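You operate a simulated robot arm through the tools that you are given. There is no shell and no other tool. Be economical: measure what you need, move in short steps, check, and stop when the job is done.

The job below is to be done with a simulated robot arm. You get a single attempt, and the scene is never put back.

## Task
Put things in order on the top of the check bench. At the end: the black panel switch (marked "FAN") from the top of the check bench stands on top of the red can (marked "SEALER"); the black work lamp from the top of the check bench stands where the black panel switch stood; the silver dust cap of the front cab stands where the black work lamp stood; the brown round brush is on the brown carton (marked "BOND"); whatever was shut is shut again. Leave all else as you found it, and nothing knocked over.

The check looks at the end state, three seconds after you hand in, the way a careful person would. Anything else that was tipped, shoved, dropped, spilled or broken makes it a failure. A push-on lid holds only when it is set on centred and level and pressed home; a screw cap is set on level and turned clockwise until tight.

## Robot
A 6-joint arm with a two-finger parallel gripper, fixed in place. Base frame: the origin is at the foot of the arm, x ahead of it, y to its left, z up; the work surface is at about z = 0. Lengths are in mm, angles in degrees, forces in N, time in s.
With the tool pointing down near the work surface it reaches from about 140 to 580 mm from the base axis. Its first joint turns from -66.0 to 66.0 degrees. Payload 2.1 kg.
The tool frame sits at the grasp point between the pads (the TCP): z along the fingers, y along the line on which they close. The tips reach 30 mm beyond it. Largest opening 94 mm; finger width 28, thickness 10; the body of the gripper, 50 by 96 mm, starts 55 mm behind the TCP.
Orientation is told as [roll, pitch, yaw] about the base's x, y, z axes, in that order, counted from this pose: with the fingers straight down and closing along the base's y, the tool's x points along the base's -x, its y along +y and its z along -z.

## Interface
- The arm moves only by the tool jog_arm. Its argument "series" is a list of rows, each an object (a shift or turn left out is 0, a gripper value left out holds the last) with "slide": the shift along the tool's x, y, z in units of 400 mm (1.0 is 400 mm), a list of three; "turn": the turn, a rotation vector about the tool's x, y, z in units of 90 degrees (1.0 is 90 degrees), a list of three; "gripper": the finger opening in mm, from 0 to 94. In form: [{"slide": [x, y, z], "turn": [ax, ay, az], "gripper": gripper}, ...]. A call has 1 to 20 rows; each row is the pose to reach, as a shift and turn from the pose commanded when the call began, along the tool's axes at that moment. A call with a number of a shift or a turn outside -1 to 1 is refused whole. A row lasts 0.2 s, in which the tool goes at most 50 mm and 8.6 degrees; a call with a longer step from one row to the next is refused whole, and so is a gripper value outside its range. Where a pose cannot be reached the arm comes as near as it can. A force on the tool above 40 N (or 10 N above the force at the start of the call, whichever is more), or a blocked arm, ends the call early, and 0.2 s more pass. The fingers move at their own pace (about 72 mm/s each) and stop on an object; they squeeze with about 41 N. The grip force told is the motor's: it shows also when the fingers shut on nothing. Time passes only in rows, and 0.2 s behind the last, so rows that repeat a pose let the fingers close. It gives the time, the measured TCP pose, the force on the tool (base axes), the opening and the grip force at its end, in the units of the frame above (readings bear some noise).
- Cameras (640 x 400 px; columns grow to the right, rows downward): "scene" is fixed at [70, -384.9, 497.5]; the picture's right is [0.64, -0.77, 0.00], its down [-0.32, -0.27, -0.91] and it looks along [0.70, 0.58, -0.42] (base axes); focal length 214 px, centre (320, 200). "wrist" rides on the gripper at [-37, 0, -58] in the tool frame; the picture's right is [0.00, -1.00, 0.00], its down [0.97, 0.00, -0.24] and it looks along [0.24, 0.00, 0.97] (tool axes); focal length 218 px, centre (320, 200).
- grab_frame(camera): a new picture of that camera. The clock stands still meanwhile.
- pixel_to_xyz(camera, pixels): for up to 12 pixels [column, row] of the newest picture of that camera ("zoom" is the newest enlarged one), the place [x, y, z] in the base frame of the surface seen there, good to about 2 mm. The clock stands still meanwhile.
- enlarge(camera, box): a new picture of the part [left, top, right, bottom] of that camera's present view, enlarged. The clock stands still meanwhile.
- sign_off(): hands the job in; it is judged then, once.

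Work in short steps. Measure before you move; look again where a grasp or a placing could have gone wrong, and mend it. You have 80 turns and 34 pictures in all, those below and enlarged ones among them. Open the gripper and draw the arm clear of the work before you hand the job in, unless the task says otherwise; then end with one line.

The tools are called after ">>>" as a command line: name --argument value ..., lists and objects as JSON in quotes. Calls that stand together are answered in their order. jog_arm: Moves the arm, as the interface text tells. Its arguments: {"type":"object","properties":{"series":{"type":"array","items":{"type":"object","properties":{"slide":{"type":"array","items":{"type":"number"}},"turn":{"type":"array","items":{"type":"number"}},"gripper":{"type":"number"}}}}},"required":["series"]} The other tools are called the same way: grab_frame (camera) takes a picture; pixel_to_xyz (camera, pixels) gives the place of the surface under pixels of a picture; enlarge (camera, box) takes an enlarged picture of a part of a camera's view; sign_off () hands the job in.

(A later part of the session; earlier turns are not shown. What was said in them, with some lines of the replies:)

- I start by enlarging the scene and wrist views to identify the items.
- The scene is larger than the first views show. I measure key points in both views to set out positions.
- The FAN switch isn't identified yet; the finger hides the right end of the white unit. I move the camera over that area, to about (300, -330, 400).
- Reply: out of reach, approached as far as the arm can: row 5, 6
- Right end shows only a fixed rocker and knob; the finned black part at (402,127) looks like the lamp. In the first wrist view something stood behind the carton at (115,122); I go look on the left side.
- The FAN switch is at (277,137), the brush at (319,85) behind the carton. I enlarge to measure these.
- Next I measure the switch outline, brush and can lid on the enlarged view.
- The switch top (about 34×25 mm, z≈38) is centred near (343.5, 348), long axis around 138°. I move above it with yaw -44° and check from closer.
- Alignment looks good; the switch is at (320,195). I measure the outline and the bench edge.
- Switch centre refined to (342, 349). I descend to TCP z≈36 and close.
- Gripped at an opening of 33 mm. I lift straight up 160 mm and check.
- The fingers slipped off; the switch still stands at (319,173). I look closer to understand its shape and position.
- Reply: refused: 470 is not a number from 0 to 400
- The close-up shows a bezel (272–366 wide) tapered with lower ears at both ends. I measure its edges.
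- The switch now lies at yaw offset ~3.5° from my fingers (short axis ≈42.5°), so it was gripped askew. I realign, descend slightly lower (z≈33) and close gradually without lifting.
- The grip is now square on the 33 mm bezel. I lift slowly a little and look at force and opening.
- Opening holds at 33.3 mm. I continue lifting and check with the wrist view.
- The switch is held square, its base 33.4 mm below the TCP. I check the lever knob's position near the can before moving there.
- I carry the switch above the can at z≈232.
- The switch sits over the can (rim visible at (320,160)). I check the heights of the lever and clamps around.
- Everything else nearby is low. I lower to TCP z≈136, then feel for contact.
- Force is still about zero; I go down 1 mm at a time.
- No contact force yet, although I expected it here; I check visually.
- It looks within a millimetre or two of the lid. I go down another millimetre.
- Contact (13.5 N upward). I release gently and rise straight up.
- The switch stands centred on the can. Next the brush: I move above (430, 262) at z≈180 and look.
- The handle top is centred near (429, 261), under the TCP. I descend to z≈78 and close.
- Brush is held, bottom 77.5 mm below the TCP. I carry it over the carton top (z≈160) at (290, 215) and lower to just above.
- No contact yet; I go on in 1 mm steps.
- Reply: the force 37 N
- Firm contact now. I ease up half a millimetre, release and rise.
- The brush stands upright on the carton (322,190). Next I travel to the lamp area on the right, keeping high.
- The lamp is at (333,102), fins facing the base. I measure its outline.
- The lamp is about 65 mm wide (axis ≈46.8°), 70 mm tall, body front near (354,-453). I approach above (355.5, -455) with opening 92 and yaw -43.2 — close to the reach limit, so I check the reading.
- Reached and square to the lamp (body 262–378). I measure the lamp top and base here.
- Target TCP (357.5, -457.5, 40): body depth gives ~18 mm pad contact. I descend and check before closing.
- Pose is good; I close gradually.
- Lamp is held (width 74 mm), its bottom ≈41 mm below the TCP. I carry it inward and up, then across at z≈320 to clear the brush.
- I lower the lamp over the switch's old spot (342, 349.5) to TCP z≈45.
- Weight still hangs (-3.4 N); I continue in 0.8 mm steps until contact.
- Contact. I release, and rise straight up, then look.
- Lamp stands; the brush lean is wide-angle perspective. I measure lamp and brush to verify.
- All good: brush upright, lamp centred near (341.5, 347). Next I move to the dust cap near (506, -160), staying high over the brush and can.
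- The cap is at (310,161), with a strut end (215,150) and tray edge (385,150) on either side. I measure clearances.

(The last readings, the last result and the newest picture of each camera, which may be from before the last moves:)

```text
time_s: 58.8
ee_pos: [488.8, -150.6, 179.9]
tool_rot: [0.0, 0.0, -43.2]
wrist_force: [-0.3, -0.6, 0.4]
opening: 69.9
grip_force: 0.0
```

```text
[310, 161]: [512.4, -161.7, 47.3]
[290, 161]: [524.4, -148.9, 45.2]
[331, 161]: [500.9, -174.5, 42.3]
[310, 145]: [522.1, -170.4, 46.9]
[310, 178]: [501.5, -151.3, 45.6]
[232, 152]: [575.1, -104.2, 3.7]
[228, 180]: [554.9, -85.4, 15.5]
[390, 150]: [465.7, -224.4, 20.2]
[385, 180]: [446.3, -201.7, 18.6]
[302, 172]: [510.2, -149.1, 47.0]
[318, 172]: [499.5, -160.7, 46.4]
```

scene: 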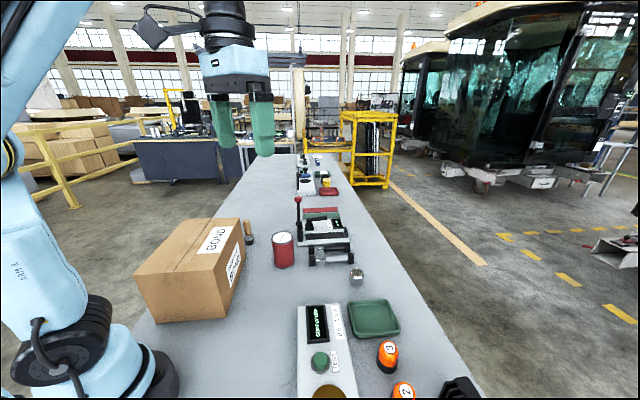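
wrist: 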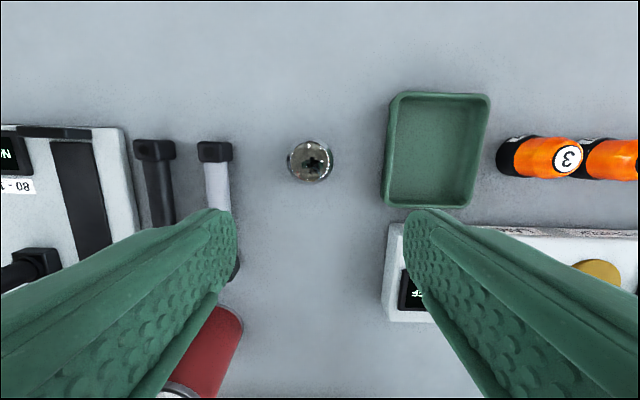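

Cap centre (512.3, -161.3), ~37 mm across, top z≈47; ~70 mm clear on each side. I descend with opening 60 to z≈34 and close gradually.

>>> jog_arm --series '[{"slide": [-0.061, 0.021, 0.09], "gripper": 60}, {"slide": [-0.061, 0.021, 0.19]}, {"slide": [-0.061, 0.021, 0.29]}, {"slide": [-0.061, 0.021, 0.365]}, {"slide": [-0.061, 0.021, 0.365], "gripper": 48}, {"slide": [-0.061, 0.021, 0.365], "gripper": 42}, {"slide": [-0.061, 0.021, 0.365], "gripper": 38}, {"slide": [-0.061, 0.021, 0.365], "gripper": 34}, {"slide": [-0.061, 0.021, 0.365], "gripper": 25}, {"slide": [-0.061, 0.021, 0.365], "gripper": 20}]'

>>> jog_arm --series '[{"slide": [0, 0, -0.01]}, {"slide": [0, 0, -0.03]}, {"slide": [0, 0, -0.06]}, {"slide": [0, 0, -0.1]}, {"slide": [0, 0, -0.2]}, {"slide": [0, 0, -0.3]}]'

>>> grab_frame --camera "wrist"

```text
time_s: 61.0
ee_pos: [513.4, -159.1, 33.7]
tool_rot: [-0.1, 0.0, -43.2]
wrist_force: [-0.1, 0.0, -1.1]
opening: 41.4
grip_force: 41.2
```

```text
time_s: 62.4
ee_pos: [511.8, -159.8, 154.8]
tool_rot: [0.0, 0.0, -43.2]
wrist_force: [-0.1, -0.9, -1.2]
opening: 41.2
grip_force: 41.0
```

```text
7 pictures are left
```

wrist: 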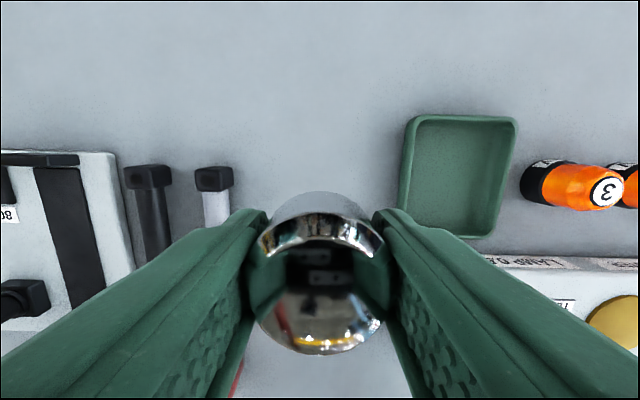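

The cap is held, bottom ≈33.7 mm below the TCP. I carry it level to the lamp's old spot (358, -458.5).

>>> jog_arm --series '[{"slide": [-0.0288, -0.1009, 0.004]}, {"slide": [-0.0575, -0.2019, 0.0075]}, {"slide": [-0.0863, -0.3028, 0.011]}, {"slide": [-0.115, -0.4038, 0.015]}, {"slide": [-0.1438, -0.5047, 0.019]}, {"slide": [-0.1725, -0.6056, 0.022]}, {"slide": [-0.2013, -0.7066, 0.026]}, {"slide": [-0.23, -0.8075, 0.03]}, {"slide": [-0.23, -0.8075, 0.03]}]'

>>> jog_arm --series '[{"slide": [0, 0, 0.1]}, {"slide": [0, 0, 0.2]}, {"slide": [0, 0, 0.26]}, {"slide": [0, 0, 0.26]}]'

```text
time_s: 64.4
ee_pos: [356.4, -457.3, 140.5]
tool_rot: [0.0, 0.1, -43.2]
wrist_force: [-0.2, -0.4, -0.6]
opening: 41.3
grip_force: 40.6
```

```text
time_s: 65.4
ee_pos: [359.3, -458.9, 35.9]
tool_rot: [0.0, -0.1, -43.2]
wrist_force: [-0.1, -0.2, -1.1]
opening: 41.5
grip_force: 41.0
```

I feel for the surface in small steps.

>>> jog_arm --series '[{"slide": [0, 0, 0.003]}, {"slide": [0, 0, 0.003]}]'

>>> jog_arm --series '[{"slide": [0, 0, 0.002]}, {"slide": [0, 0, 0.002]}]'

>>> jog_arm --series '[{"slide": [0, 0, 0.002]}, {"slide": [0, 0, 0.002]}]'

```text
time_s: 66.0
ee_pos: [357.2, -458.1, 35.8]
tool_rot: [-0.1, 0.0, -43.2]
wrist_force: [0.0, -0.5, -0.8]
opening: 41.3
grip_force: 41.2
```

```text
time_s: 66.6
ee_pos: [358.4, -458.8, 36.0]
tool_rot: [0.0, -0.1, -43.1]
wrist_force: [-0.2, 0.2, -0.7]
opening: 41.4
grip_force: 41.3
```

```text
time_s: 67.2
ee_pos: [358.8, -457.5, 34.9]
tool_rot: [0.0, 0.1, -43.2]
wrist_force: [-0.4, -0.6, -1.6]
opening: 41.4
grip_force: 41.8
```

>>> jog_arm --series '[{"slide": [0, 0, 0.002]}, {"slide": [0, 0, 0.002]}]'

>>> jog_arm --series '[{"slide": [0, 0, 0.002]}, {"slide": [0, 0, 0.002]}]'

```text
time_s: 67.8
ee_pos: [358.2, -458.5, 34.6]
tool_rot: [-0.1, -0.1, -43.2]
wrist_force: [0.8, 0.5, 0.0]
opening: 41.4
grip_force: 41.1
```

```text
time_s: 68.4
ee_pos: [357.8, -458.9, 33.7]
tool_rot: [0.0, 0.0, -43.1]
wrist_force: [-0.4, -0.4, -2.1]
opening: 41.1
grip_force: 40.7
```

Still free; another step.

>>> jog_arm --series '[{"slide": [0, 0, 0.002]}, {"slide": [0, 0, 0.002]}]'

>>> jog_arm --series '[{"slide": [0, 0, 0.001]}, {"slide": [0, 0, 0.001]}]'

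```text
time_s: 69.0
ee_pos: [357.5, -458.8, 32.9]
tool_rot: [0.0, 0.0, -43.1]
wrist_force: [0.1, -0.3, 5.2]
opening: 41.5
grip_force: 40.7
```

```text
time_s: 69.6
ee_pos: [357.0, -458.1, 33.2]
tool_rot: [0.0, -0.1, -43.2]
wrist_force: [-1.6, 1.1, 16.5]
opening: 41.4
grip_force: 41.4
```

Contact (16.5 N). I release and rise, then move inward and up.

>>> jog_arm --series '[{"slide": [0, 0, -0.001], "gripper": 46}, {"slide": [0, 0, -0.001], "gripper": 60}, {"slide": [0, 0, -0.001], "gripper": 60}, {"slide": [0, 0, -0.06]}, {"slide": [0, 0, -0.16]}, {"slide": [0, 0, -0.26]}, {"slide": [0.06, 0.03, -0.34]}, {"slide": [0.13, 0.06, -0.42]}, {"slide": [0.2, 0.09, -0.5]}, {"slide": [0.27, 0.13, -0.58]}, {"slide": [0.34, 0.16, -0.66]}]'

>>> grab_frame --camera "wrist"

>>> grab_frame --camera "scene"

```text
time_s: 72.0
ee_pos: [302.6, -318.2, 296.8]
tool_rot: [0.0, 0.0, -43.1]
wrist_force: [-0.9, -1.0, 0.6]
opening: 59.9
grip_force: 0.1
```

```text
6 pictures are left
```

wrist: 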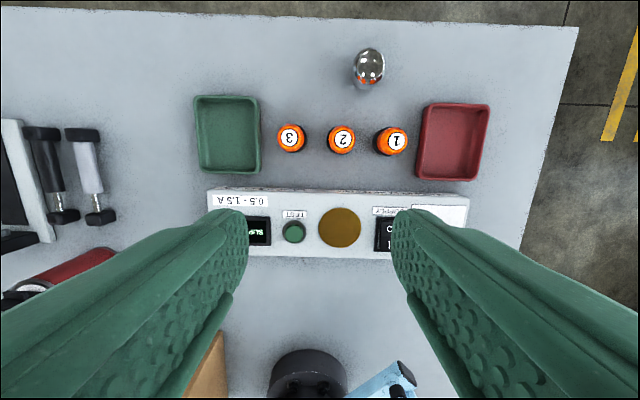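

```text
5 pictures are left
```

scene: 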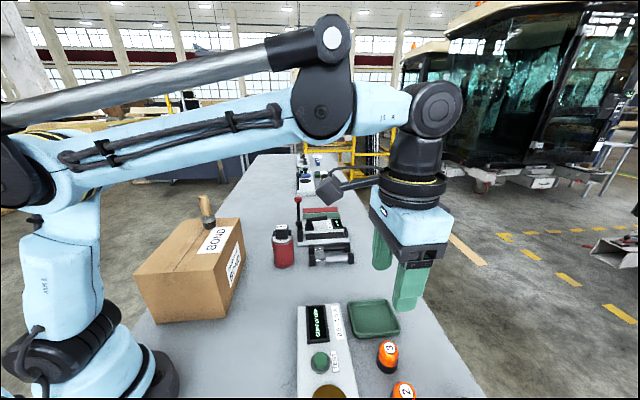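

The cap stands on the lamp's old spot, the switch on the can, the brush on the carton, the lamp on the switch's old spot. The gripper is open and clear, and I opened nothing that would need shutting, so I hand in.

>>> sign_off

```text
The job is handed in.
```

The job is done and handed in: the FAN switch stands on the SEALER can, the lamp where the switch stood, the dust cap where the lamp stood, and the brush on the BOND carton. Nothing was knocked over in the last pictures, nothing was opened, and my first grip on the switch slipped and turned it slightly before the second held.
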